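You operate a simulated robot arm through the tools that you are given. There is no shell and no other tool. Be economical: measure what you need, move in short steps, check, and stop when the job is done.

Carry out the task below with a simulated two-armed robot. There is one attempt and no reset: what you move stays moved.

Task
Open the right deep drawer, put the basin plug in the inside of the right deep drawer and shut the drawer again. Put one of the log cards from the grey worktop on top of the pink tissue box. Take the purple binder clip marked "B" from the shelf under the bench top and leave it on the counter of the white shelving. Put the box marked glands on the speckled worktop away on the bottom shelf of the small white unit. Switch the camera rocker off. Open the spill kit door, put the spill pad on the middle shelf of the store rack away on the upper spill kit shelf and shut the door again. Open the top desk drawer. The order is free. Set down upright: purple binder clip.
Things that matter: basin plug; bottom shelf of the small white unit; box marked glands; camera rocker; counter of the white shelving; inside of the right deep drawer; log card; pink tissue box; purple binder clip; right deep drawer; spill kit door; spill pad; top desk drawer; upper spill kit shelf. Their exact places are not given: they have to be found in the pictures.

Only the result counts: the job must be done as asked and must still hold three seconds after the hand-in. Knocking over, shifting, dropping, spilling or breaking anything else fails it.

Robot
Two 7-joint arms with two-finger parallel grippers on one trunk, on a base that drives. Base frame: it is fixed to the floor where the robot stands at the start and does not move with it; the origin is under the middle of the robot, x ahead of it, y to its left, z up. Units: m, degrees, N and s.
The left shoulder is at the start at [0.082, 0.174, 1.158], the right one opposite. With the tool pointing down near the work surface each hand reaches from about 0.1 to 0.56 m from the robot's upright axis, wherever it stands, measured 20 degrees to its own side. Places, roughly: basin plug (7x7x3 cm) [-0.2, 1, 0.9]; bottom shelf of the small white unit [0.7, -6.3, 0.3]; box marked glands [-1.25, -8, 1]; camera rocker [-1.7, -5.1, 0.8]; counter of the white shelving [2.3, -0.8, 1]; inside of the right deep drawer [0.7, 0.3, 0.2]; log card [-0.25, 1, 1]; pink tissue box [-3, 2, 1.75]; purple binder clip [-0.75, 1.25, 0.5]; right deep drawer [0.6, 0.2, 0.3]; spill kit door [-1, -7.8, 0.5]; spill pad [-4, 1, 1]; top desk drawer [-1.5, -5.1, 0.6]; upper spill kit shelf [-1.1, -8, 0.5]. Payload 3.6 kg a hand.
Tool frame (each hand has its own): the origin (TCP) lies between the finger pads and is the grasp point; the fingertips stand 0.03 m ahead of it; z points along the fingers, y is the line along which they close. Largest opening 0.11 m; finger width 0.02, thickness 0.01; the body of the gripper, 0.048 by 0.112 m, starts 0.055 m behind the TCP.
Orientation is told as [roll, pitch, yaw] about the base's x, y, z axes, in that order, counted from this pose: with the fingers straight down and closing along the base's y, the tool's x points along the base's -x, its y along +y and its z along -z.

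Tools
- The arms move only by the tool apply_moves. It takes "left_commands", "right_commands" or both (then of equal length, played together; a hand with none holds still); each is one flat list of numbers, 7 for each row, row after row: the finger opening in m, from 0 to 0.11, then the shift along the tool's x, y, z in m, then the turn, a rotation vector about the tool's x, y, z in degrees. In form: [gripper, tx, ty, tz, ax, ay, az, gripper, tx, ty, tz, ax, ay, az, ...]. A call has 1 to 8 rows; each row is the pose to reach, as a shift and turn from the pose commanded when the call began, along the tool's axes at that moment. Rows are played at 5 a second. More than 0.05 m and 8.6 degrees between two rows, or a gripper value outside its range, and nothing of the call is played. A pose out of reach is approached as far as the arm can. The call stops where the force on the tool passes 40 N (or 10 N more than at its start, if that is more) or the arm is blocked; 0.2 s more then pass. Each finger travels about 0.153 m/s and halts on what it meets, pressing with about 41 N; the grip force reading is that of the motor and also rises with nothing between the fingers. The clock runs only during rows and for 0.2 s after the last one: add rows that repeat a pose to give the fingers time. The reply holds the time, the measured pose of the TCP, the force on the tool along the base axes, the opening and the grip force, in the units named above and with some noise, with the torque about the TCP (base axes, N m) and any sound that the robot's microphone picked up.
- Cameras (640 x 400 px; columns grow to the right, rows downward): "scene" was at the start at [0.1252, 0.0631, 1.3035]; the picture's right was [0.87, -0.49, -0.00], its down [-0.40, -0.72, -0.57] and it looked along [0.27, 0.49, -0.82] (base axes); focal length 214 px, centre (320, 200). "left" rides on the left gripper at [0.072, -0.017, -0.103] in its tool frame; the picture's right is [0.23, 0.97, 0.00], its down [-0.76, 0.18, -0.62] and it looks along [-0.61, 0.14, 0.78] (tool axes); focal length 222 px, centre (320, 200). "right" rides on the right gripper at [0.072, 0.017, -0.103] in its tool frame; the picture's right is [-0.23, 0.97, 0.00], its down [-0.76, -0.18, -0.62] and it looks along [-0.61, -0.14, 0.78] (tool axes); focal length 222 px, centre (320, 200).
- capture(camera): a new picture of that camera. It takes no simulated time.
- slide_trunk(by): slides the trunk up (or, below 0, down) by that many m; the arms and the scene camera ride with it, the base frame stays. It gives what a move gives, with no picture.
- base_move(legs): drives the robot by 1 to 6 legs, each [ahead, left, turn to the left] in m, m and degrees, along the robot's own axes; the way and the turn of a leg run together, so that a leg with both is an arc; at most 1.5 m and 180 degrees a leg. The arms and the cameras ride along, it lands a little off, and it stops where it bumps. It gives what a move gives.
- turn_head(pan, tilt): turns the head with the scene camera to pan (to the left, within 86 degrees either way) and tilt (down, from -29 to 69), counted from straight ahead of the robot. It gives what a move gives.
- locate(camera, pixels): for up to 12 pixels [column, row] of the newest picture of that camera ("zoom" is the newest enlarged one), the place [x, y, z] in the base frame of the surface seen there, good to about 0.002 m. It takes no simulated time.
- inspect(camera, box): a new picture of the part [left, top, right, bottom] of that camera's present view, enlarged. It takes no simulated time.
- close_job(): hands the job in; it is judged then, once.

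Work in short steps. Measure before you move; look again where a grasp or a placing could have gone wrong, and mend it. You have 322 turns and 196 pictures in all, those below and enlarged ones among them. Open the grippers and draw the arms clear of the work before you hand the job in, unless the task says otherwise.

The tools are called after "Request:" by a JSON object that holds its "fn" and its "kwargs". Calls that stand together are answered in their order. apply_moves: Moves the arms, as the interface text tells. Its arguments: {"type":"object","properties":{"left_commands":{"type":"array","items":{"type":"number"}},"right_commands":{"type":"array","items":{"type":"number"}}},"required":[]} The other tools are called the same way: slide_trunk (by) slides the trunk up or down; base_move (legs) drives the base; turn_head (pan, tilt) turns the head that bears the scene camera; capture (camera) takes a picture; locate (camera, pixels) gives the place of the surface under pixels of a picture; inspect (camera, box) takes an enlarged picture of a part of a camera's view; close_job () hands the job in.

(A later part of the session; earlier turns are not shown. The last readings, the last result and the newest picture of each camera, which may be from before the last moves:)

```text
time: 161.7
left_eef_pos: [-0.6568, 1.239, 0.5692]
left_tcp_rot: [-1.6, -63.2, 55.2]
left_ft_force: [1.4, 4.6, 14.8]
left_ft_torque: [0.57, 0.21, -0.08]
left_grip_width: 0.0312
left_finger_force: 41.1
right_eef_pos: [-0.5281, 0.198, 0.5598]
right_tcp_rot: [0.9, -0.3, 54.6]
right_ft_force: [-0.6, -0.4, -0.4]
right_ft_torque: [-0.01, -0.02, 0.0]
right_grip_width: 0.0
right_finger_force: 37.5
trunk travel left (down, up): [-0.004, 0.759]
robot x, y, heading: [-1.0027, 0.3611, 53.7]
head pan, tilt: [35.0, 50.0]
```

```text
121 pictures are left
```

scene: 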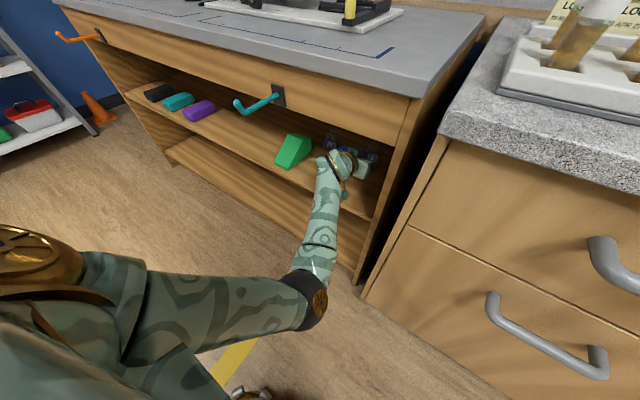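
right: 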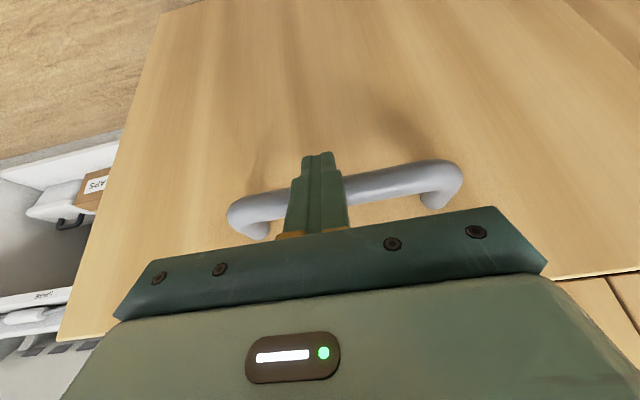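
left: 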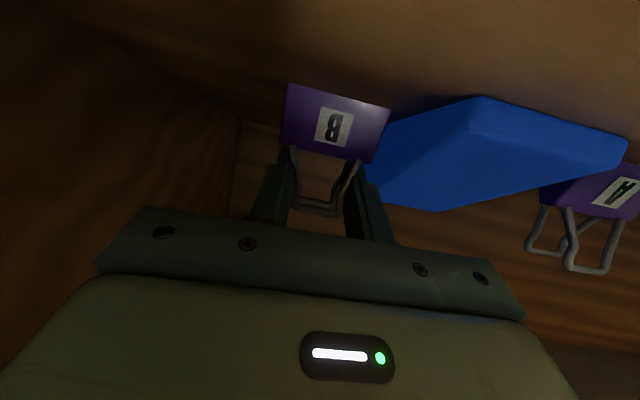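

Gripped. I lift 3.5 cm and look.

Request:
{"fn": "apply_moves", "kwargs": {"left_commands": [0.0, -0.0157, 0, -0.0078, 0, 0, 0, 0.0, -0.0314, 0, -0.0156, 0, 0, 0]}}

Request:
{"fn": "capture", "kwargs": {"camera": "left"}}

```text
time: 162.2
left_eef_pos: [-0.6567, 1.2388, 0.6001]
left_tcp_rot: [-2.1, -62.8, 55.5]
left_ft_force: [-0.4, -0.4, -0.2]
left_ft_torque: [-0.01, 0.0, 0.01]
left_grip_width: 0.0309
left_finger_force: 40.3
right_eef_pos: [-0.5279, 0.1985, 0.5596]
right_tcp_rot: [0.9, -0.1, 54.6]
right_ft_force: [-0.1, 0.1, -0.1]
right_ft_torque: [0.02, -0.02, 0.01]
right_grip_width: 0.0
right_finger_force: 37.8
trunk travel left (down, up): [-0.004, 0.759]
robot x, y, heading: [-1.0026, 0.362, 53.6]
head pan, tilt: [35.0, 50.0]
```

```text
120 pictures are left
```

left: 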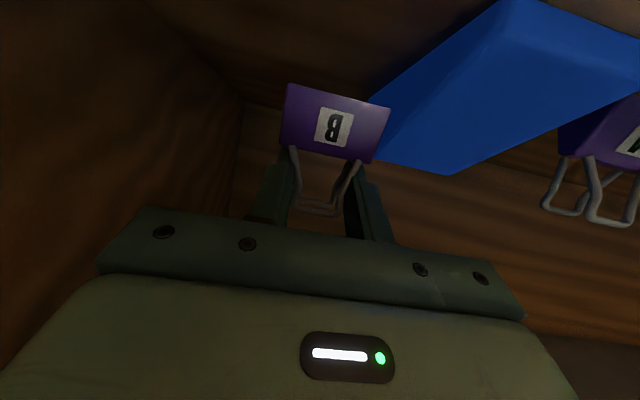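

Clip B is lifted. I withdraw straight back 0.6 m and look at the shelf.

Request:
{"fn": "base_move", "kwargs": {"legs": [[-0.6, 0, 0]]}}

Request:
{"fn": "turn_head", "kwargs": {"pan": -2, "tilt": 32}}

Request:
{"fn": "capture", "kwargs": {"camera": "scene"}}

```text
time: 165.6
left_eef_pos: [-1.0009, 0.7691, 0.6018]
left_tcp_rot: [-1.9, -62.8, 55.3]
left_ft_force: [0.0, -0.4, -0.4]
left_ft_torque: [-0.01, 0.0, -0.02]
left_grip_width: 0.0309
left_finger_force: 40.8
right_eef_pos: [-0.8778, -0.273, 0.5603]
right_tcp_rot: [0.9, -0.1, 54.4]
right_ft_force: [-0.5, -0.3, -0.3]
right_ft_torque: [0.03, -0.04, 0.03]
right_grip_width: 0.0001
right_finger_force: 37.5
trunk travel left (down, up): [-0.004, 0.759]
robot x, y, heading: [-1.3524, -0.107, 53.1]
head pan, tilt: [35.0, 50.0]
```

```text
time: 166.6
left_eef_pos: [-1.0022, 0.7682, 0.6012]
left_tcp_rot: [-1.9, -63.0, 55.2]
left_ft_force: [-0.2, 0.0, -1.0]
left_ft_torque: [0.02, 0.0, 0.0]
left_grip_width: 0.0309
left_finger_force: 41.5
right_eef_pos: [-0.8793, -0.2736, 0.5601]
right_tcp_rot: [0.9, -0.2, 54.3]
right_ft_force: [-0.3, -0.7, 0.5]
right_ft_torque: [0.02, 0.02, 0.05]
right_grip_width: 0.0
right_finger_force: 37.4
trunk travel left (down, up): [-0.004, 0.759]
robot x, y, heading: [-1.351, -0.1062, 53.1]
head pan, tilt: [-2.0, 32.0]
```

```text
119 pictures are left
```

scene: 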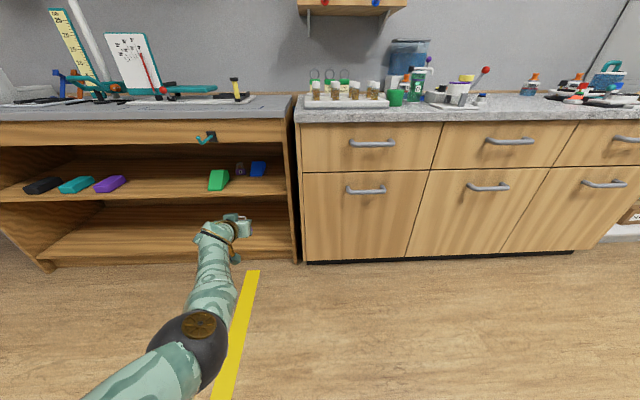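

Request:
{"fn": "inspect", "kwargs": {"camera": "scene", "box": [190, 130, 310, 205]}}

Request:
{"fn": "locate", "kwargs": {"camera": "scene", "pixels": [[250, 174], [265, 174], [258, 162], [265, 163], [251, 163], [239, 170], [240, 175], [210, 188], [226, 187], [229, 170], [258, 170]]}}

```text
5.33 times, centred on (250, 168) of scene
```

zoom: 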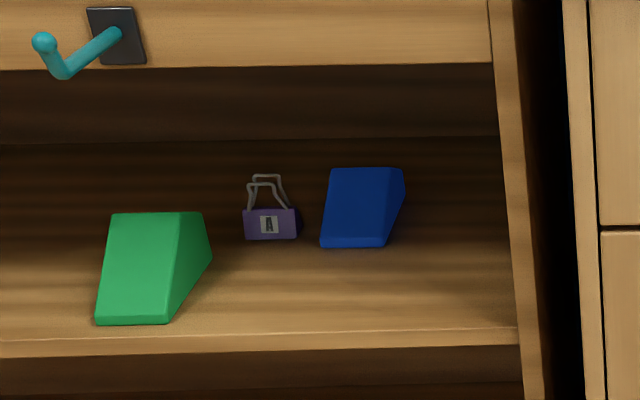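

```text
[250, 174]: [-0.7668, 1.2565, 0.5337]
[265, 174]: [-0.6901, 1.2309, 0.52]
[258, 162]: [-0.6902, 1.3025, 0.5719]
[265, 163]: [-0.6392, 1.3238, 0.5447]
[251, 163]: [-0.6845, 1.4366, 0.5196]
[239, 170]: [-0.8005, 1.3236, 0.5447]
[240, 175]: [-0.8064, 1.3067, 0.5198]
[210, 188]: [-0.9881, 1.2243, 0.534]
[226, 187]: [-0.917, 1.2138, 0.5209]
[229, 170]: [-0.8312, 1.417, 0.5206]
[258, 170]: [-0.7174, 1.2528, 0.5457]
```

The blue block moved straight back by 0.157 m (same u, same orientation); I'll pull it back later with the left hand. First deliver the clip: drive along to the white shelving at right.

Request:
{"fn": "slide_trunk", "kwargs": {"by": 0.4}}

Request:
{"fn": "base_move", "kwargs": {"legs": [[0, -1.3, 0], [0, -1.3, 0]]}}

Request:
{"fn": "turn_head", "kwargs": {"pan": -10, "tilt": 20}}

Request:
{"fn": "capture", "kwargs": {"camera": "scene"}}

```text
time: 170.4
left_eef_pos: [-1.0465, 0.7085, 1.2972]
left_tcp_rot: [-9.2, -84.2, 62.3]
left_ft_force: [0.0, -1.3, -0.2]
left_ft_torque: [0.01, -0.02, -0.02]
left_grip_width: 0.0309
left_finger_force: 41.5
right_eef_pos: [-0.8784, -0.2731, 0.9588]
right_tcp_rot: [0.9, -0.1, 54.3]
right_ft_force: [0.2, 0.3, -0.7]
right_ft_torque: [0.0, 0.02, -0.01]
right_grip_width: 0.0
right_finger_force: 37.4
trunk travel left (down, up): [-0.404, 0.359]
robot x, y, heading: [-1.3499, -0.1058, 53.5]
head pan, tilt: [-2.0, 32.0]
```

```text
time: 175.4
left_eef_pos: [-0.1724, 0.1078, 1.2922]
left_tcp_rot: [-3.1, -83.7, 55.0]
left_ft_force: [2.4, 0.3, 0.0]
left_ft_torque: [-0.03, 0.02, 0.08]
left_grip_width: 0.0311
left_finger_force: 41.3
right_eef_pos: [-0.0378, -0.8823, 0.9535]
right_tcp_rot: [1.7, 0.5, 53.5]
right_ft_force: [0.4, -0.7, -0.4]
right_ft_torque: [0.02, 0.0, -0.01]
right_grip_width: 0.0001
right_finger_force: 38.1
trunk travel left (down, up): [-0.404, 0.359]
robot x, y, heading: [-0.5245, -0.7074, 52.1]
head pan, tilt: [-2.0, 32.0]
stopped in leg 1: the robot was blocked; the commanded pose is now the measured one
```

```text
time: 176.1
left_eef_pos: [-0.2053, 0.1037, 1.2871]
left_tcp_rot: [-11.1, -83.7, 62.8]
left_ft_force: [-0.6, -1.2, -0.9]
left_ft_torque: [0.02, -0.02, 0.01]
left_grip_width: 0.031
left_finger_force: 40.6
right_eef_pos: [-0.0579, -0.8802, 0.9592]
right_tcp_rot: [0.6, 0.0, 53.4]
right_ft_force: [-0.8, 0.3, -0.6]
right_ft_torque: [-0.01, 0.03, -0.01]
right_grip_width: 0.0
right_finger_force: 37.9
trunk travel left (down, up): [-0.404, 0.359]
robot x, y, heading: [-0.5288, -0.708, 52.1]
head pan, tilt: [-10.0, 20.0]
```

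```text
117 pictures are left
```

scene: 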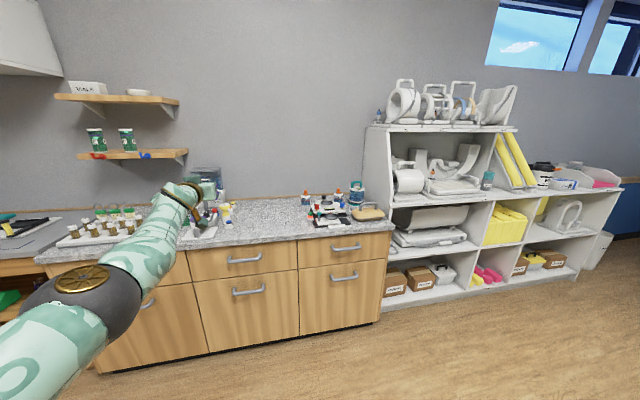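

The base was blocked on its right. I look there.

Request:
{"fn": "turn_head", "kwargs": {"pan": -80, "tilt": 45}}

Request:
{"fn": "capture", "kwargs": {"camera": "scene"}}

```text
time: 177.5
left_eef_pos: [-0.2057, 0.1026, 1.2881]
left_tcp_rot: [-11.2, -83.7, 63.0]
left_ft_force: [-0.9, -0.6, -0.9]
left_ft_torque: [0.0, -0.03, -0.07]
left_grip_width: 0.0311
left_finger_force: 40.9
right_eef_pos: [-0.0576, -0.8815, 0.9594]
right_tcp_rot: [0.7, 0.0, 53.3]
right_ft_force: [1.2, 1.1, -0.5]
right_ft_torque: [-0.07, -0.01, 0.01]
right_grip_width: 0.0
right_finger_force: 37.6
trunk travel left (down, up): [-0.404, 0.359]
robot x, y, heading: [-0.5275, -0.7107, 52.0]
head pan, tilt: [-80.0, 45.0]
```

```text
116 pictures are left
```

scene: 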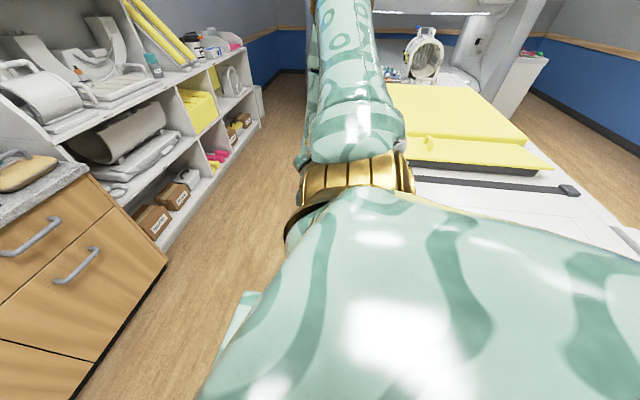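

The right elbow met the patient table. I move forward first, then go right along the shelving.

Request:
{"fn": "base_move", "kwargs": {"legs": [[0.33, 0, 1]]}}

Request:
{"fn": "base_move", "kwargs": {"legs": [[0, -1.2, 0]]}}

Request:
{"fn": "turn_head", "kwargs": {"pan": -35, "tilt": 35}}

Request:
{"fn": "capture", "kwargs": {"camera": "scene"}}

```text
time: 179.7
left_eef_pos: [-0.0237, 0.3616, 1.294]
left_tcp_rot: [-4.9, -84.1, 58.7]
left_ft_force: [-1.3, 0.6, -0.2]
left_ft_torque: [-0.01, 0.02, 0.01]
left_grip_width: 0.031
left_finger_force: 41.0
right_eef_pos: [0.1559, -0.6142, 0.954]
right_tcp_rot: [1.2, -0.3, 55.4]
right_ft_force: [0.0, -0.8, -0.6]
right_ft_torque: [0.02, 0.01, 0.0]
right_grip_width: 0.0
right_finger_force: 37.5
trunk travel left (down, up): [-0.404, 0.359]
robot x, y, heading: [-0.3283, -0.4489, 54.3]
head pan, tilt: [-80.0, 45.0]
```

```text
time: 185.8
left_eef_pos: [0.9602, -0.3589, 1.2952]
left_tcp_rot: [-4.7, -84.0, 57.7]
left_ft_force: [0.1, 0.3, -0.3]
left_ft_torque: [-0.02, 0.0, 0.02]
left_grip_width: 0.0311
left_finger_force: 40.8
right_eef_pos: [1.1237, -1.3372, 0.9552]
right_tcp_rot: [1.3, -0.2, 54.4]
right_ft_force: [-0.4, -0.7, -0.6]
right_ft_torque: [-0.03, 0.01, -0.03]
right_grip_width: 0.0
right_finger_force: 37.8
trunk travel left (down, up): [-0.404, 0.359]
robot x, y, heading: [0.6451, -1.1627, 53.1]
head pan, tilt: [-80.0, 45.0]
```

```text
time: 186.9
left_eef_pos: [0.9609, -0.359, 1.2961]
left_tcp_rot: [-5.0, -84.0, 57.7]
left_ft_force: [0.2, -0.4, -0.6]
left_ft_torque: [-0.02, 0.06, -0.02]
left_grip_width: 0.031
left_finger_force: 41.0
right_eef_pos: [1.125, -1.3356, 0.9552]
right_tcp_rot: [1.3, -0.2, 54.5]
right_ft_force: [-0.1, -0.1, 0.2]
right_ft_torque: [0.01, -0.01, 0.0]
right_grip_width: 0.0002
right_finger_force: 37.6
trunk travel left (down, up): [-0.404, 0.359]
robot x, y, heading: [0.6458, -1.1672, 53.1]
head pan, tilt: [-35.0, 35.0]
```

```text
115 pictures are left
```

scene: 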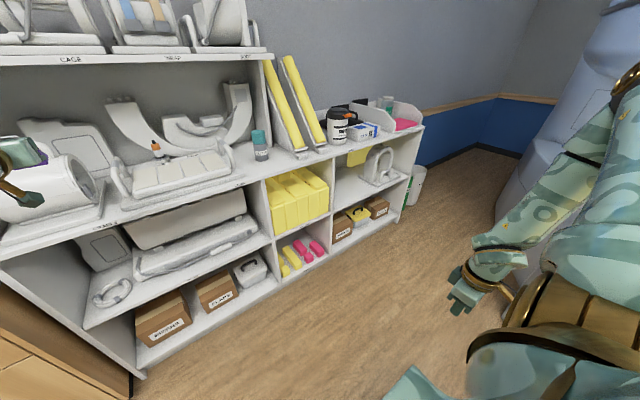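

The counter is the low top at right, around (345,150). I zoom and measure free space.

Request:
{"fn": "inspect", "kwargs": {"camera": "scene", "box": [255, 80, 435, 200]}}

Request:
{"fn": "locate", "kwargs": {"camera": "scene", "pixels": [[308, 156], [350, 148], [385, 135], [412, 128], [320, 150], [300, 150], [338, 145], [370, 140], [395, 125], [260, 158], [360, 135], [335, 150]]}}

```text
3.33 times, centred on (345, 140) of scene
```

zoom: 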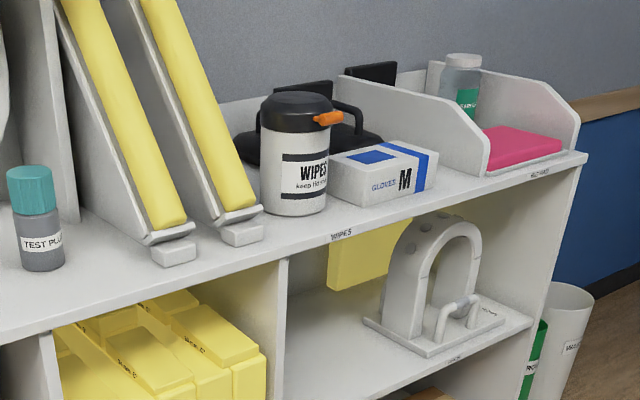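

```text
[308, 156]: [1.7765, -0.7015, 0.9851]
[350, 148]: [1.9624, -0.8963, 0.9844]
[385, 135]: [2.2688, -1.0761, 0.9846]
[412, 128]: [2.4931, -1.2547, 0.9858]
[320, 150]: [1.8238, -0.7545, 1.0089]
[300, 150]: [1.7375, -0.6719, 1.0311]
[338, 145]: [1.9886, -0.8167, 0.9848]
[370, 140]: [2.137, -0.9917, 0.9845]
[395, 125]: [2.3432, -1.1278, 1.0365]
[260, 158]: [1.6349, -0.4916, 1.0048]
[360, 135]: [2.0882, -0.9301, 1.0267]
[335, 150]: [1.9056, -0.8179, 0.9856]
```

Counter top z is 0.985, front edge n≈0.465; the free strip lies in front of the wipes jar. First I restore the hand's pitch to -63° so the clip is upright.

Request:
{"fn": "apply_moves", "kwargs": {"left_commands": [0, 0, 0, 0, 0, 7, 0, 0, 0, 0, 0, 0, 14, 0, 0, 0, 0, 0, 0, 21, 0, 0, 0, 0, 0, 0, 21, 0]}}

Request:
{"fn": "locate", "kwargs": {"camera": "scene", "pixels": [[500, 190], [480, 230], [495, 165], [440, 300], [520, 130], [560, 100]]}}

Request:
{"fn": "capture", "kwargs": {"camera": "left"}}

```text
time: 187.9
left_eef_pos: [0.9509, -0.3796, 1.2893]
left_tcp_rot: [-1.3, -62.8, 54.2]
left_ft_force: [-0.5, 1.2, 0.1]
left_ft_torque: [-0.04, 0.0, -0.01]
left_grip_width: 0.031
left_finger_force: 41.4
left hand out of reach, approached as far as the arm can: row 1, 2, 3, 4
right_eef_pos: [1.1238, -1.3356, 0.9556]
right_tcp_rot: [1.3, -0.3, 54.5]
right_ft_force: [-0.4, -0.5, 0.8]
right_ft_torque: [-0.03, 0.02, -0.02]
right_grip_width: 0.0
right_finger_force: 37.7
trunk travel left (down, up): [-0.404, 0.359]
robot x, y, heading: [0.6444, -1.1656, 53.3]
head pan, tilt: [-35.0, 35.0]
```

```text
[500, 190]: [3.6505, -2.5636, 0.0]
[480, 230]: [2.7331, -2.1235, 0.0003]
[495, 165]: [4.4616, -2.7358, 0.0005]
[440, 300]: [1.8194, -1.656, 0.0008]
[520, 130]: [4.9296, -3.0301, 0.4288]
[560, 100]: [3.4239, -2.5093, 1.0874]
```

```text
113 pictures are left
```

left: 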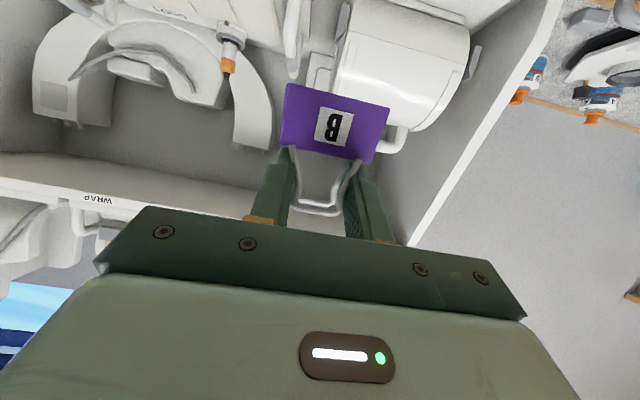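

Clip is held as before. I drive right 1.06 m toward the free strip.

Request:
{"fn": "base_move", "kwargs": {"legs": [[0, -1.06, -0.3]]}}

Request:
{"fn": "turn_head", "kwargs": {"pan": 5, "tilt": 25}}

Request:
{"fn": "capture", "kwargs": {"camera": "scene"}}

Request:
{"fn": "capture", "kwargs": {"camera": "left"}}

```text
time: 190.2
left_eef_pos: [1.164, -0.5304, 1.292]
left_tcp_rot: [-0.6, -63.0, 52.0]
left_ft_force: [1.9, -0.8, -0.7]
left_ft_torque: [0.02, 0.09, 0.08]
left_grip_width: 0.031
left_finger_force: 40.6
right_eef_pos: [1.3087, -1.4912, 0.9526]
right_tcp_rot: [1.6, -0.2, 52.8]
right_ft_force: [0.4, -0.5, 0.3]
right_ft_torque: [0.0, 0.06, -0.02]
right_grip_width: 0.0001
right_finger_force: 37.9
trunk travel left (down, up): [-0.404, 0.359]
robot x, y, heading: [0.8335, -1.3021, 51.6]
head pan, tilt: [-35.0, 35.0]
stopped in leg 1: the robot was blocked; the commanded pose is now the measured one
```

```text
time: 191.2
left_eef_pos: [1.1591, -0.5271, 1.2916]
left_tcp_rot: [-1.1, -63.1, 52.5]
left_ft_force: [0.4, 0.2, -0.6]
left_ft_torque: [0.0, 0.02, 0.01]
left_grip_width: 0.0313
left_finger_force: 41.3
right_eef_pos: [1.3085, -1.4874, 0.9544]
right_tcp_rot: [1.4, -0.3, 52.9]
right_ft_force: [0.4, -0.3, -0.6]
right_ft_torque: [-0.02, 0.01, -0.03]
right_grip_width: 0.0
right_finger_force: 37.9
trunk travel left (down, up): [-0.404, 0.359]
robot x, y, heading: [0.83, -1.3035, 51.9]
head pan, tilt: [5.0, 25.0]
```

```text
112 pictures are left
```

scene: 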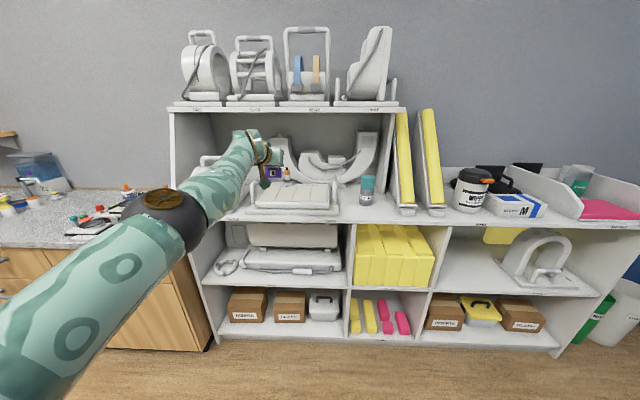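

```text
111 pictures are left
```

left: 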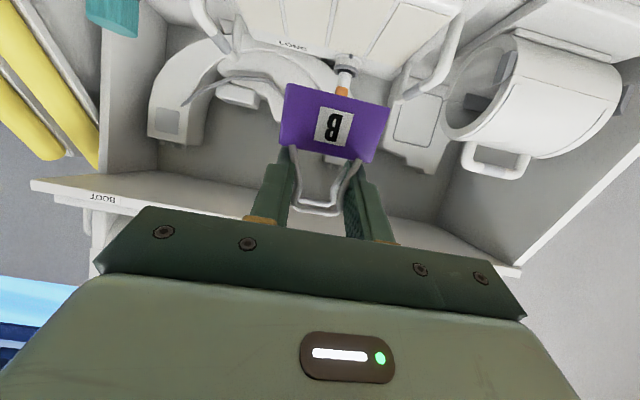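

Blocked again; I look at the right arm and table relation.

Request:
{"fn": "turn_head", "kwargs": {"pan": -75, "tilt": 30}}

Request:
{"fn": "capture", "kwargs": {"camera": "scene"}}

Request:
{"fn": "locate", "kwargs": {"camera": "scene", "pixels": [[330, 200], [420, 200], [420, 150], [470, 230], [300, 150], [380, 260], [560, 220], [520, 170]]}}

```text
time: 192.8
left_eef_pos: [1.1581, -0.5278, 1.2908]
left_tcp_rot: [-1.1, -63.1, 52.6]
left_ft_force: [0.8, 0.3, -0.4]
left_ft_torque: [0.04, 0.02, 0.0]
left_grip_width: 0.0312
left_finger_force: 41.0
right_eef_pos: [1.3082, -1.4887, 0.9554]
right_tcp_rot: [1.3, -0.2, 52.9]
right_ft_force: [0.6, 0.4, 0.7]
right_ft_torque: [0.02, 0.0, -0.04]
right_grip_width: 0.0
right_finger_force: 38.3
trunk travel left (down, up): [-0.404, 0.359]
robot x, y, heading: [0.8343, -1.3033, 51.8]
head pan, tilt: [-75.0, 30.0]
```

```text
110 pictures are left
```

scene: 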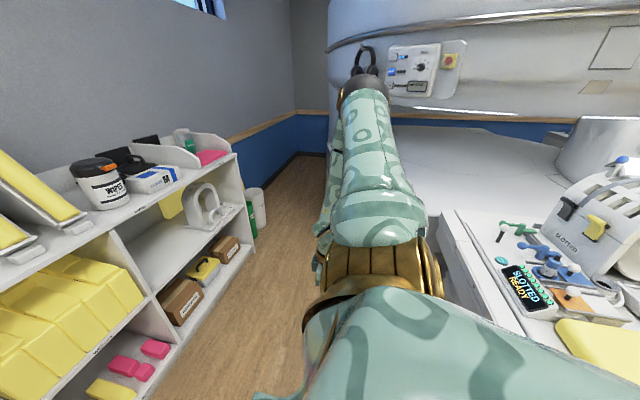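

```text
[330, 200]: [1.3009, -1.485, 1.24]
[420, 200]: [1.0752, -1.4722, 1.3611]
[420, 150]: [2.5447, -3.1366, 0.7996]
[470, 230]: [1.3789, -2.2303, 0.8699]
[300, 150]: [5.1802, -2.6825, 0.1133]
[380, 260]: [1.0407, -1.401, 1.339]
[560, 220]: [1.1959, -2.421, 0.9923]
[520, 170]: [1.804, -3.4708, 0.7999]
```

I locate the elbow and the control panel next to it.

Request:
{"fn": "locate", "kwargs": {"camera": "scene", "pixels": [[355, 100], [365, 82], [365, 120], [360, 55], [400, 70], [385, 140], [340, 60], [440, 250], [450, 212], [520, 330]]}}

Request:
{"fn": "inspect", "kwargs": {"camera": "scene", "box": [300, 20, 460, 120]}}

```text
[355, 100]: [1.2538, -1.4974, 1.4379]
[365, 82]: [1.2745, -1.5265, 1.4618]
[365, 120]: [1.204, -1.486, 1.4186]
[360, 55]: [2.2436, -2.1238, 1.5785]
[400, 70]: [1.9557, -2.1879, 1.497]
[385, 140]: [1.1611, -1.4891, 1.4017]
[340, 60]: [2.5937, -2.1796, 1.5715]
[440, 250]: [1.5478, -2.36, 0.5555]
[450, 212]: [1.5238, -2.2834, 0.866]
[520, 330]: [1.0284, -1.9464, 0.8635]
```

```text
4.00 times, centred on (380, 70) of scene
```

zoom: 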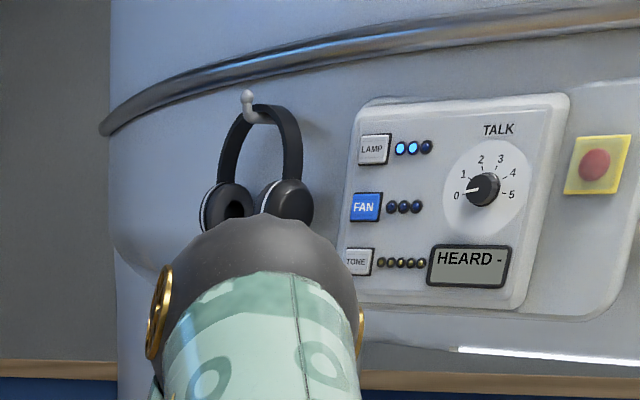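

The elbow is free; the base's back met the patient table (edge n≈-0.87). I retract the left hand 0.2 m and move the base 0.2 m forward instead.

Request:
{"fn": "apply_moves", "kwargs": {"left_commands": [0, 0.0227, 0, -0.0445, 0, 0, 0, 0, 0.0454, 0, -0.089, 0, 0, 0, 0, 0.0681, 0, -0.1335, 0, 0, 0, 0, 0.0908, 0, -0.178, 0, 0, 0]}}

Request:
{"fn": "base_move", "kwargs": {"legs": [[0.2, 0, 1.2], [0, -0.85, 0]]}}

Request:
{"fn": "turn_head", "kwargs": {"pan": 5, "tilt": 35}}

Request:
{"fn": "capture", "kwargs": {"camera": "scene"}}

```text
time: 193.8
left_eef_pos: [1.0326, -0.6859, 1.2891]
left_tcp_rot: [-1.3, -63.1, 52.5]
left_ft_force: [-0.5, 0.2, -0.1]
left_ft_torque: [-0.03, -0.08, -0.05]
left_grip_width: 0.0309
left_finger_force: 40.7
right_eef_pos: [1.3058, -1.4884, 0.9574]
right_tcp_rot: [1.2, -0.3, 52.9]
right_ft_force: [-0.3, -1.0, 0.9]
right_ft_torque: [0.01, -0.03, 0.01]
right_grip_width: 0.0
right_finger_force: 37.9
trunk travel left (down, up): [-0.404, 0.359]
robot x, y, heading: [0.8304, -1.3058, 51.5]
head pan, tilt: [-75.0, 30.0]
```

```text
time: 199.5
left_eef_pos: [1.8244, -1.0399, 1.2897]
left_tcp_rot: [-1.0, -63.2, 53.8]
left_ft_force: [0.2, 0.1, -0.3]
left_ft_torque: [0.0, 0.01, 0.01]
left_grip_width: 0.031
left_finger_force: 40.9
right_eef_pos: [2.1157, -1.8373, 0.9525]
right_tcp_rot: [1.3, -0.2, 54.1]
right_ft_force: [0.6, -0.4, 0.0]
right_ft_torque: [0.0, -0.02, -0.02]
right_grip_width: 0.0001
right_finger_force: 37.9
trunk travel left (down, up): [-0.404, 0.359]
robot x, y, heading: [1.6396, -1.6599, 53.1]
head pan, tilt: [-75.0, 30.0]
```

```text
time: 201.0
left_eef_pos: [1.8235, -1.0382, 1.2894]
left_tcp_rot: [-1.1, -63.1, 53.9]
left_ft_force: [-0.3, 0.8, -0.9]
left_ft_torque: [0.01, 0.01, 0.02]
left_grip_width: 0.0307
left_finger_force: 41.1
right_eef_pos: [2.1161, -1.8371, 0.9548]
right_tcp_rot: [1.3, -0.2, 54.2]
right_ft_force: [0.4, 0.4, 0.2]
right_ft_torque: [0.0, 0.02, -0.01]
right_grip_width: 0.0
right_finger_force: 38.1
trunk travel left (down, up): [-0.404, 0.359]
robot x, y, heading: [1.6367, -1.6611, 52.8]
head pan, tilt: [5.0, 35.0]
```

```text
108 pictures are left
```

scene: 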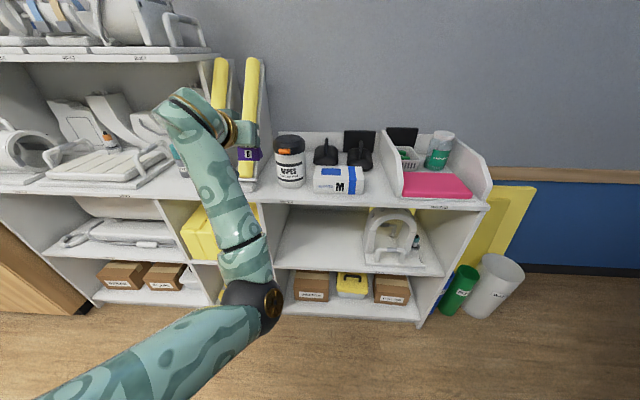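

Now the hand is nearly in front of the strip. I zoom the counter and locate.

Request:
{"fn": "inspect", "kwargs": {"camera": "scene", "box": [220, 120, 400, 230]}}

Request:
{"fn": "locate", "kwargs": {"camera": "scene", "pixels": [[290, 187], [290, 196], [278, 192], [303, 196], [265, 188], [316, 192], [280, 184], [306, 184], [270, 180], [330, 196], [262, 194]]}}

```text
3.56 times, centred on (310, 175) of scene
```

zoom: 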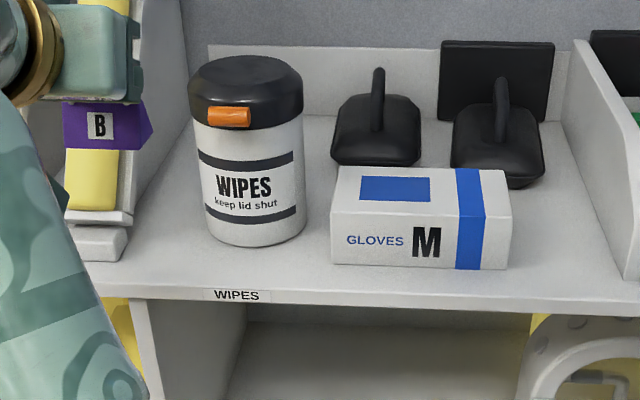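

```text
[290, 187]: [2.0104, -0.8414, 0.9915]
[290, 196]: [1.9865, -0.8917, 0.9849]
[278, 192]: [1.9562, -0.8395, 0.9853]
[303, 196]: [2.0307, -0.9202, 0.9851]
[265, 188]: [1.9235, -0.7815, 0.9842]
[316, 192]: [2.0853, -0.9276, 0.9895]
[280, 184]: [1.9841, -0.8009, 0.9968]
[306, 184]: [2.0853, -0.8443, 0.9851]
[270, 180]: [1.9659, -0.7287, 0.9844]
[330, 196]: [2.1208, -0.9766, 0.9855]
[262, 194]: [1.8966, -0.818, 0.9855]
```

I'll set the clip at u 2.055, n 0.498 (left-front of the wipes). Lower trunk 0.2, then extend the hand above that place.

Request:
{"fn": "slide_trunk", "kwargs": {"by": -0.19}}

Request:
{"fn": "apply_moves", "kwargs": {"left_commands": [0, -0.0184, 0.005, 0.0361, 0, 0, 0, 0, -0.0368, 0.01, 0.0723, 0, 0, 0, 0, -0.0552, 0.016, 0.1084, 0, 0, 0, 0, -0.0736, 0.021, 0.1445, 0, 0, 0, 0, -0.092, 0.026, 0.1807, 0, 0, 0]}}

Request:
{"fn": "capture", "kwargs": {"camera": "left"}}

```text
time: 203.1
left_eef_pos: [1.8227, -1.0397, 1.1005]
left_tcp_rot: [-1.1, -63.1, 53.9]
left_ft_force: [-0.7, -0.6, -0.7]
left_ft_torque: [0.04, 0.03, 0.0]
left_grip_width: 0.0309
left_finger_force: 41.5
right_eef_pos: [2.1143, -1.8372, 0.7638]
right_tcp_rot: [1.3, -0.3, 54.2]
right_ft_force: [-0.2, 0.6, -0.7]
right_ft_torque: [-0.04, -0.04, 0.04]
right_grip_width: 0.0
right_finger_force: 37.8
trunk travel left (down, up): [-0.214, 0.549]
robot x, y, heading: [1.6363, -1.6599, 53.0]
head pan, tilt: [5.0, 35.0]
```

```text
time: 204.3
left_eef_pos: [1.9257, -0.8609, 1.1012]
left_tcp_rot: [-1.3, -63.1, 53.9]
left_ft_force: [-0.6, 1.2, -0.7]
left_ft_torque: [-0.02, -0.02, 0.0]
left_grip_width: 0.0309
left_finger_force: 40.5
right_eef_pos: [2.1146, -1.8373, 0.7659]
right_tcp_rot: [1.3, -0.2, 54.2]
right_ft_force: [-0.2, -0.2, -0.9]
right_ft_torque: [0.02, -0.01, -0.01]
right_grip_width: 0.0
right_finger_force: 37.6
trunk travel left (down, up): [-0.214, 0.549]
robot x, y, heading: [1.6363, -1.663, 52.9]
head pan, tilt: [5.0, 35.0]
```

```text
106 pictures are left
```

left: 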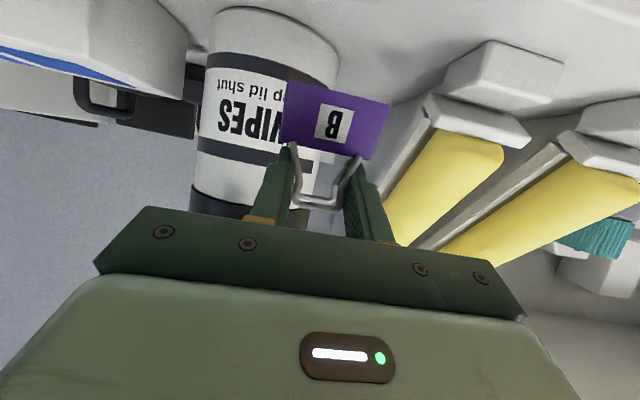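

Hand is at u 2.056, n 0.474. I lower to about 5 mm above the counter.

Request:
{"fn": "apply_moves", "kwargs": {"left_commands": [0, 0.016, 0, 0.0135, 0, 0, 0, 0, 0.032, 0, 0.027, 0, 0, 0, 0, 0.0477, 0, 0.0399, 0, 0, 0]}}

Request:
{"fn": "capture", "kwargs": {"camera": "left"}}

Request:
{"fn": "inspect", "kwargs": {"camera": "scene", "box": [200, 120, 360, 220]}}

```text
time: 205.1
left_eef_pos: [1.9342, -0.8503, 1.0366]
left_tcp_rot: [-1.1, -63.0, 53.9]
left_ft_force: [0.1, 0.5, -0.6]
left_ft_torque: [0.01, 0.02, 0.0]
left_grip_width: 0.0309
left_finger_force: 41.1
right_eef_pos: [2.115, -1.8372, 0.7647]
right_tcp_rot: [1.3, -0.2, 54.2]
right_ft_force: [0.1, -0.2, -0.9]
right_ft_torque: [0.04, -0.01, 0.02]
right_grip_width: 0.0003
right_finger_force: 38.2
trunk travel left (down, up): [-0.214, 0.549]
robot x, y, heading: [1.6407, -1.6639, 53.0]
head pan, tilt: [5.0, 35.0]
```

```text
105 pictures are left
```

left: 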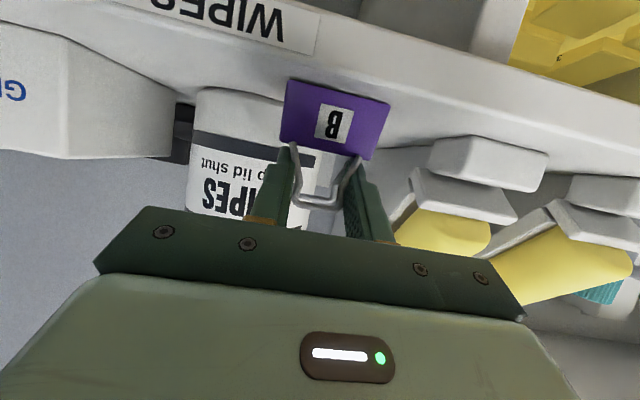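

```text
4.00 times, centred on (280, 170) of scene
```

zoom: 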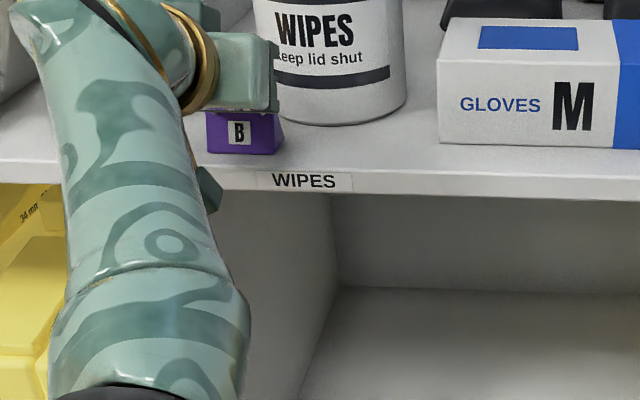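

Almost down. I lower in 2–3 mm steps until contact.

Request:
{"fn": "apply_moves", "kwargs": {"left_commands": [0, 0.0022, 0, 0.0011, 0, 0, 0, 0, 0.0045, 0, 0.0023, 0, 0, 0]}}

Request:
{"fn": "locate", "kwargs": {"camera": "left", "pixels": [[290, 85], [385, 105], [335, 92], [350, 70]]}}

```text
time: 205.7
left_eef_pos: [1.9339, -0.8508, 1.0355]
left_tcp_rot: [-0.7, -63.4, 53.5]
left_ft_force: [1.5, 3.0, 9.5]
left_ft_torque: [0.47, -0.05, -0.1]
left_grip_width: 0.031
left_finger_force: 41.0
right_eef_pos: [2.1153, -1.838, 0.7653]
right_tcp_rot: [1.3, -0.3, 54.0]
right_ft_force: [0.0, 0.7, 0.7]
right_ft_torque: [-0.03, 0.02, -0.02]
right_grip_width: 0.0
right_finger_force: 37.6
trunk travel left (down, up): [-0.214, 0.549]
robot x, y, heading: [1.6357, -1.6621, 53.0]
head pan, tilt: [5.0, 35.0]
```

```text
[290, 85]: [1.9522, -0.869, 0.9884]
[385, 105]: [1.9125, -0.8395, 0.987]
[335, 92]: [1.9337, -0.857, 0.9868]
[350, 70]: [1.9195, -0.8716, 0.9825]
```

Contact (9.5 N). I release and lift off straight up and back.

Request:
{"fn": "apply_moves", "kwargs": {"left_commands": [0.05, 0, 0, 0, 0, 0, 0, 0.05, 0, 0, 0, 0, 0, 0, 0.05, -0.012, 0, -0.006, 0, 0, 0, 0.05, -0.03, 0, -0.015, 0, 0, 0, 0.05, -0.05, 0, -0.04, 0, 0, 0, 0.05, -0.05, 0, -0.085, 0, 0, 0, 0.05, -0.03, 0, -0.125, 0, 0, 0]}}

Request:
{"fn": "capture", "kwargs": {"camera": "left"}}

```text
time: 207.3
left_eef_pos: [1.8728, -0.9296, 1.1184]
left_tcp_rot: [-1.0, -63.1, 53.7]
left_ft_force: [-0.6, 0.4, 0.5]
left_ft_torque: [0.0, 0.04, -0.02]
left_grip_width: 0.0498
left_finger_force: 0.0
right_eef_pos: [2.1151, -1.8376, 0.765]
right_tcp_rot: [1.3, -0.3, 54.1]
right_ft_force: [-0.1, 0.0, 0.0]
right_ft_torque: [0.01, 0.0, 0.0]
right_grip_width: 0.0
right_finger_force: 37.9
trunk travel left (down, up): [-0.214, 0.549]
robot x, y, heading: [1.6345, -1.6643, 52.6]
head pan, tilt: [5.0, 35.0]
```

```text
103 pictures are left
```

left: 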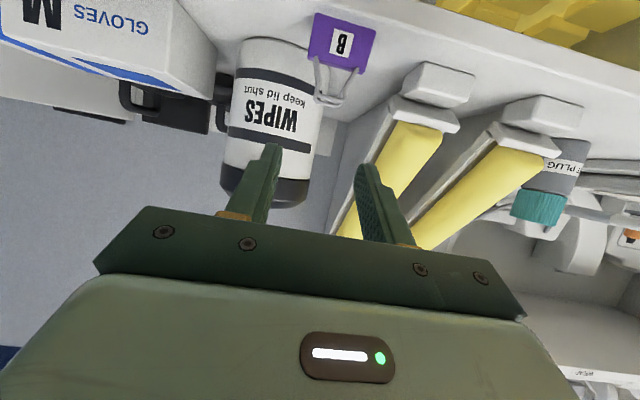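

Clip B stands upright on the counter. I retract the hand and drive back left to restore the blue block.

Request:
{"fn": "apply_moves", "kwargs": {"left_commands": [0.05, 0.0227, 0, -0.0445, 0, 0, 0, 0.05, 0.0454, 0, -0.089, 0, 0, 0, 0.05, 0.0681, 0, -0.1335, 0, 0, 0]}}

Request:
{"fn": "base_move", "kwargs": {"legs": [[0, 1.3, 0], [0, 1.3, 0], [0, 0.75, 0]]}}

Request:
{"fn": "turn_head", "kwargs": {"pan": 10, "tilt": 40}}

Request:
{"fn": "capture", "kwargs": {"camera": "scene"}}

```text
time: 208.1
left_eef_pos: [1.7805, -1.0465, 1.1146]
left_tcp_rot: [-1.0, -63.1, 53.7]
left_ft_force: [0.4, 0.4, -0.3]
left_ft_torque: [0.01, 0.07, 0.03]
left_grip_width: 0.0501
left_finger_force: 0.1
right_eef_pos: [2.1149, -1.8367, 0.7648]
right_tcp_rot: [1.3, -0.1, 54.2]
right_ft_force: [0.2, -0.3, -0.1]
right_ft_torque: [-0.01, 0.02, -0.04]
right_grip_width: 0.0001
right_finger_force: 38.1
trunk travel left (down, up): [-0.214, 0.549]
robot x, y, heading: [1.6372, -1.6638, 52.9]
head pan, tilt: [5.0, 35.0]
```

```text
time: 224.4
left_eef_pos: [-0.8154, 1.02, 1.1133]
left_tcp_rot: [-1.2, -63.1, 51.7]
left_ft_force: [0.4, -0.6, 0.5]
left_ft_torque: [-0.03, 0.01, -0.02]
left_grip_width: 0.05
left_finger_force: 0.0
right_eef_pos: [-0.5105, 0.2163, 0.7644]
right_tcp_rot: [1.3, -0.2, 51.8]
right_ft_force: [-0.2, -1.3, 0.0]
right_ft_torque: [-0.01, 0.01, 0.02]
right_grip_width: 0.0001
right_finger_force: 38.0
trunk travel left (down, up): [-0.214, 0.549]
robot x, y, heading: [-0.9827, 0.4107, 50.6]
head pan, tilt: [5.0, 35.0]
```

```text
time: 225.0
left_eef_pos: [-0.8145, 1.0209, 1.1149]
left_tcp_rot: [-1.2, -63.0, 51.6]
left_ft_force: [0.9, -0.4, 0.1]
left_ft_torque: [-0.05, 0.02, 0.0]
left_grip_width: 0.0503
left_finger_force: 0.0
right_eef_pos: [-0.5102, 0.2165, 0.7646]
right_tcp_rot: [1.3, -0.1, 51.9]
right_ft_force: [0.1, -0.3, -0.1]
right_ft_torque: [0.01, 0.01, 0.0]
right_grip_width: 0.0001
right_finger_force: 37.8
trunk travel left (down, up): [-0.214, 0.549]
robot x, y, heading: [-0.9808, 0.4134, 50.9]
head pan, tilt: [10.0, 40.0]
```

```text
102 pictures are left
```

scene: 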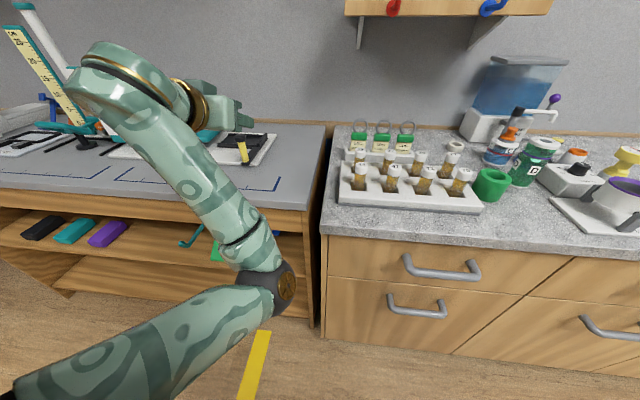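

I back off, square up, lower the trunk and bring the left arm back to the low extended pose (pitch -58°).

Request:
{"fn": "base_move", "kwargs": {"legs": [[-0.55, 0, 2.2]]}}

Request:
{"fn": "slide_trunk", "kwargs": {"by": -0.21}}

Request:
{"fn": "apply_moves", "kwargs": {"left_commands": [0.09, 0.0209, 0, 0.0415, 0, 0.6, 0, 0.09, 0.0418, 0, 0.083, 0, 1.2, 0, 0.09, 0.0626, 0, 0.1245, 0, 1.8, 0, 0.09, 0.0835, 0, 0.166, 0, 2.5, 0, 0.09, 0.1044, 0, 0.2075, 0, 3.1, 0, 0.09, 0.1253, 0, 0.249, 0, 3.7, 0, 0.09, 0.1461, 0, 0.2905, 0, 4.3, 0, 0.09, 0.167, 0, 0.332, 0, 5, 0]}}

Request:
{"fn": "turn_head", "kwargs": {"pan": 10, "tilt": 35}}

Request:
{"fn": "capture", "kwargs": {"camera": "scene"}}

```text
time: 228.2
left_eef_pos: [-1.1751, 0.5924, 1.1146]
left_tcp_rot: [-1.2, -63.1, 53.4]
left_ft_force: [0.6, 0.1, -0.5]
left_ft_torque: [0.0, 0.0, 0.02]
left_grip_width: 0.0499
left_finger_force: 0.1
right_eef_pos: [-0.8479, -0.2012, 0.7644]
right_tcp_rot: [1.4, -0.2, 53.7]
right_ft_force: [0.1, -0.8, -0.7]
right_ft_torque: [0.03, -0.02, -0.03]
right_grip_width: 0.0001
right_finger_force: 37.8
trunk travel left (down, up): [-0.214, 0.549]
robot x, y, heading: [-1.3244, -0.0217, 52.5]
head pan, tilt: [10.0, 40.0]
```

```text
time: 230.4
left_eef_pos: [-1.1457, 0.6326, 0.8338]
left_tcp_rot: [-0.8, -53.8, 53.2]
left_ft_force: [0.0, -0.2, -0.3]
left_ft_torque: [0.02, 0.01, 0.01]
left_grip_width: 0.05
left_finger_force: 0.1
right_eef_pos: [-0.8483, -0.2011, 0.5548]
right_tcp_rot: [1.3, -0.2, 53.6]
right_ft_force: [-0.6, 0.4, 0.9]
right_ft_torque: [0.0, 0.01, -0.01]
right_grip_width: 0.0
right_finger_force: 37.6
trunk travel left (down, up): [-0.004, 0.759]
robot x, y, heading: [-1.3272, -0.0219, 52.3]
head pan, tilt: [10.0, 40.0]
```

```text
time: 232.2
left_eef_pos: [-1.0392, 0.7656, 0.5]
left_tcp_rot: [-0.8, -48.8, 53.1]
left_ft_force: [0.0, -1.0, 0.1]
left_ft_torque: [0.02, -0.04, 0.01]
left_grip_width: 0.09
left_finger_force: 0.1
right_eef_pos: [-0.8479, -0.2003, 0.5554]
right_tcp_rot: [1.3, -0.2, 53.6]
right_ft_force: [0.0, -0.1, -0.6]
right_ft_torque: [-0.01, -0.02, -0.01]
right_grip_width: 0.0
right_finger_force: 37.6
trunk travel left (down, up): [-0.004, 0.759]
robot x, y, heading: [-1.3265, -0.021, 52.4]
head pan, tilt: [10.0, 40.0]
```

```text
time: 232.9
left_eef_pos: [-1.0387, 0.7651, 0.4986]
left_tcp_rot: [-0.7, -48.7, 53.1]
left_ft_force: [-0.3, -0.5, 0.2]
left_ft_torque: [0.0, -0.04, 0.01]
left_grip_width: 0.09
left_finger_force: 0.0
right_eef_pos: [-0.8484, -0.201, 0.5544]
right_tcp_rot: [1.3, -0.2, 53.6]
right_ft_force: [-0.4, 0.1, 0.2]
right_ft_torque: [0.0, 0.02, -0.01]
right_grip_width: 0.0
right_finger_force: 38.4
trunk travel left (down, up): [-0.004, 0.759]
robot x, y, heading: [-1.3243, -0.0229, 52.2]
head pan, tilt: [10.0, 35.0]
```

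```text
101 pictures are left
```

scene: 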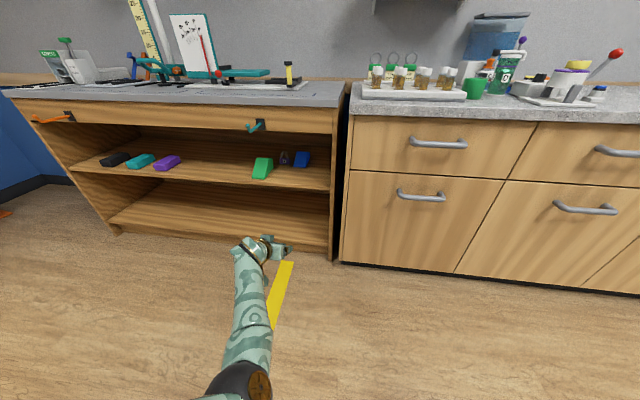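

Pose drifted a bit with the trunk. I correct pitch, height, and lateral alignment, and measure blue and clip A.

Request:
{"fn": "apply_moves", "kwargs": {"left_commands": [0.09, -0.025, 0.0153, -0.022, 0, -3.1, 0, 0.09, -0.05, 0.0307, -0.044, 0, -6.2, 0, 0.09, -0.0751, 0.046, -0.066, 0, -9.3, 0]}}

Request:
{"fn": "inspect", "kwargs": {"camera": "scene", "box": [240, 130, 340, 195]}}

Request:
{"fn": "locate", "kwargs": {"camera": "zoom", "pixels": [[330, 190], [340, 235], [395, 230], [430, 190], [420, 140], [300, 215], [255, 215], [130, 280], [200, 280], [345, 145], [400, 180]]}}

```text
time: 233.7
left_eef_pos: [-1.0752, 0.7912, 0.5993]
left_tcp_rot: [-0.9, -58.1, 53.2]
left_ft_force: [-0.4, -0.5, -0.2]
left_ft_torque: [-0.03, -0.01, 0.0]
left_grip_width: 0.0901
left_finger_force: 0.1
right_eef_pos: [-0.849, -0.2003, 0.5542]
right_tcp_rot: [1.4, -0.2, 53.6]
right_ft_force: [0.1, -0.5, 0.5]
right_ft_torque: [-0.03, 0.02, 0.01]
right_grip_width: 0.0002
right_finger_force: 37.6
trunk travel left (down, up): [-0.004, 0.759]
robot x, y, heading: [-1.3241, -0.0204, 52.4]
head pan, tilt: [10.0, 35.0]
```

```text
6.15 times, centred on (290, 162) of scene
```

zoom: 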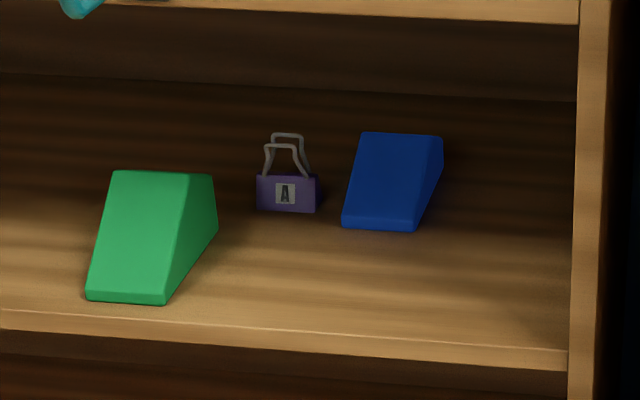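

```text
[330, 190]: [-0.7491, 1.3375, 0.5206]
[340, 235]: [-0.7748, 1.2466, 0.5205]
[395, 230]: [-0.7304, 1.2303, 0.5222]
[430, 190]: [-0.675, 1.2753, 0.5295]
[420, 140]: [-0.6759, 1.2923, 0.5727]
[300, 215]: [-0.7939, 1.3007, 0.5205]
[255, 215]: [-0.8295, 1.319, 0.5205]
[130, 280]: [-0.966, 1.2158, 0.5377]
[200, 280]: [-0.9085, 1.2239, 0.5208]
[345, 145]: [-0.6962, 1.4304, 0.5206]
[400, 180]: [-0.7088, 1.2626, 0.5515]
```

Blue's centre is u≈-1.336, and green/blue fronts were originally aligned (n≈0.385–0.39). I lower to z 0.565 and drive in 0.42 m, then check.

Request:
{"fn": "apply_moves", "kwargs": {"left_commands": [0.09, 0.0288, 0, 0.018, 0, 0, 0]}}

Request:
{"fn": "base_move", "kwargs": {"legs": [[0.45, 0.004, 0.5]]}}

Request:
{"fn": "capture", "kwargs": {"camera": "left"}}

```text
time: 234.1
left_eef_pos: [-1.0773, 0.7926, 0.5669]
left_tcp_rot: [-0.9, -58.1, 53.2]
left_ft_force: [0.3, 1.2, -0.3]
left_ft_torque: [0.01, -0.02, 0.0]
left_grip_width: 0.0899
left_finger_force: 0.0
right_eef_pos: [-0.8486, -0.2012, 0.5534]
right_tcp_rot: [1.3, -0.2, 53.6]
right_ft_force: [-0.4, -0.8, -0.4]
right_ft_torque: [0.0, -0.01, 0.01]
right_grip_width: 0.0001
right_finger_force: 37.9
trunk travel left (down, up): [-0.004, 0.759]
robot x, y, heading: [-1.3248, -0.0219, 52.3]
head pan, tilt: [10.0, 35.0]
```

```text
time: 236.8
left_eef_pos: [-0.8131, 1.1573, 0.5661]
left_tcp_rot: [-0.9, -58.0, 53.8]
left_ft_force: [-0.1, 0.1, 0.0]
left_ft_torque: [-0.01, -0.02, 0.0]
left_grip_width: 0.0903
left_finger_force: 0.1
right_eef_pos: [-0.5754, 0.1653, 0.5541]
right_tcp_rot: [1.3, -0.1, 54.1]
right_ft_force: [-0.2, -0.2, -1.2]
right_ft_torque: [-0.02, -0.02, -0.01]
right_grip_width: 0.0002
right_finger_force: 38.1
trunk travel left (down, up): [-0.004, 0.759]
robot x, y, heading: [-1.0539, 0.3406, 53.2]
head pan, tilt: [10.0, 35.0]
```

```text
99 pictures are left
```

left: 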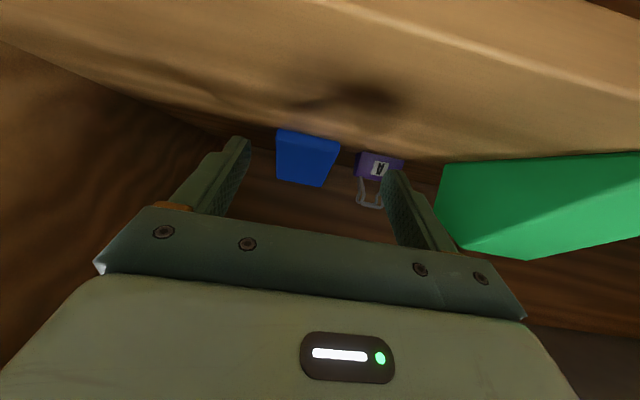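

I locate blue and clip A edges from the hand camera.

Request:
{"fn": "locate", "kwargs": {"camera": "left", "pixels": [[281, 140], [334, 152], [281, 175], [322, 182], [308, 150], [360, 165], [400, 170], [440, 180], [445, 170]]}}

```text
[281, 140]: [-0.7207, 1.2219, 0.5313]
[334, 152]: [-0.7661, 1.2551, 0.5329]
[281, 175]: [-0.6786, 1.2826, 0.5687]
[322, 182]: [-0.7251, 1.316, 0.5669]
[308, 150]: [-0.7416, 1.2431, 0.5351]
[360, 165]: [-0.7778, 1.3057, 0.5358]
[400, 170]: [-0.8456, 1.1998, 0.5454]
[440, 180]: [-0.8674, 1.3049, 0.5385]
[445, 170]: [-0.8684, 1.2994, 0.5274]
```

Blue is u -1.308..-1.372, front n 0.540. I go 0.10 ahead, then re-check alignment.

Request:
{"fn": "base_move", "kwargs": {"legs": [[0.09, -0.008, 0]]}}

Request:
{"fn": "apply_moves", "kwargs": {"left_commands": [0.084, 0, 0, 0, 0, 0, 0]}}

Request:
{"fn": "capture", "kwargs": {"camera": "left"}}

```text
time: 237.9
left_eef_pos: [-0.7508, 1.2232, 0.5659]
left_tcp_rot: [-0.9, -58.2, 53.6]
left_ft_force: [-0.4, -0.8, -0.1]
left_ft_torque: [0.02, 0.03, 0.0]
left_grip_width: 0.0903
left_finger_force: 0.0
right_eef_pos: [-0.5138, 0.2316, 0.5544]
right_tcp_rot: [1.4, -0.2, 54.0]
right_ft_force: [0.7, 1.2, 0.3]
right_ft_torque: [0.01, -0.01, -0.03]
right_grip_width: 0.0
right_finger_force: 37.5
trunk travel left (down, up): [-0.004, 0.759]
robot x, y, heading: [-0.9941, 0.4039, 53.1]
head pan, tilt: [10.0, 35.0]
```

```text
time: 238.3
left_eef_pos: [-0.7514, 1.2231, 0.5663]
left_tcp_rot: [-0.9, -58.2, 53.6]
left_ft_force: [0.8, 0.0, 0.3]
left_ft_torque: [-0.02, -0.05, 0.03]
left_grip_width: 0.0841
left_finger_force: 0.0
right_eef_pos: [-0.5152, 0.2316, 0.5546]
right_tcp_rot: [1.2, -0.1, 54.0]
right_ft_force: [0.3, 0.1, 0.0]
right_ft_torque: [0.0, 0.02, -0.01]
right_grip_width: 0.0001
right_finger_force: 38.0
trunk travel left (down, up): [-0.004, 0.759]
robot x, y, heading: [-0.9953, 0.4066, 52.7]
head pan, tilt: [10.0, 35.0]
```

```text
98 pictures are left
```

left: 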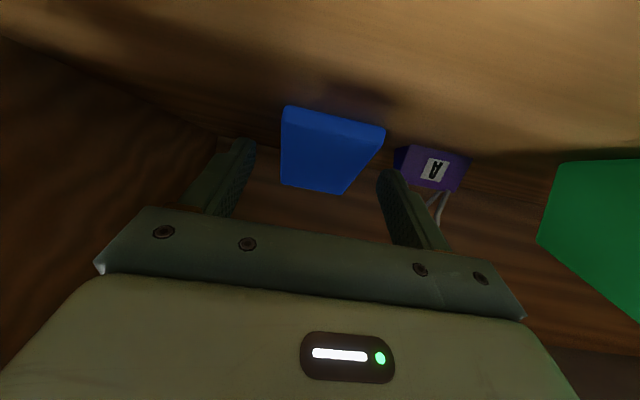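

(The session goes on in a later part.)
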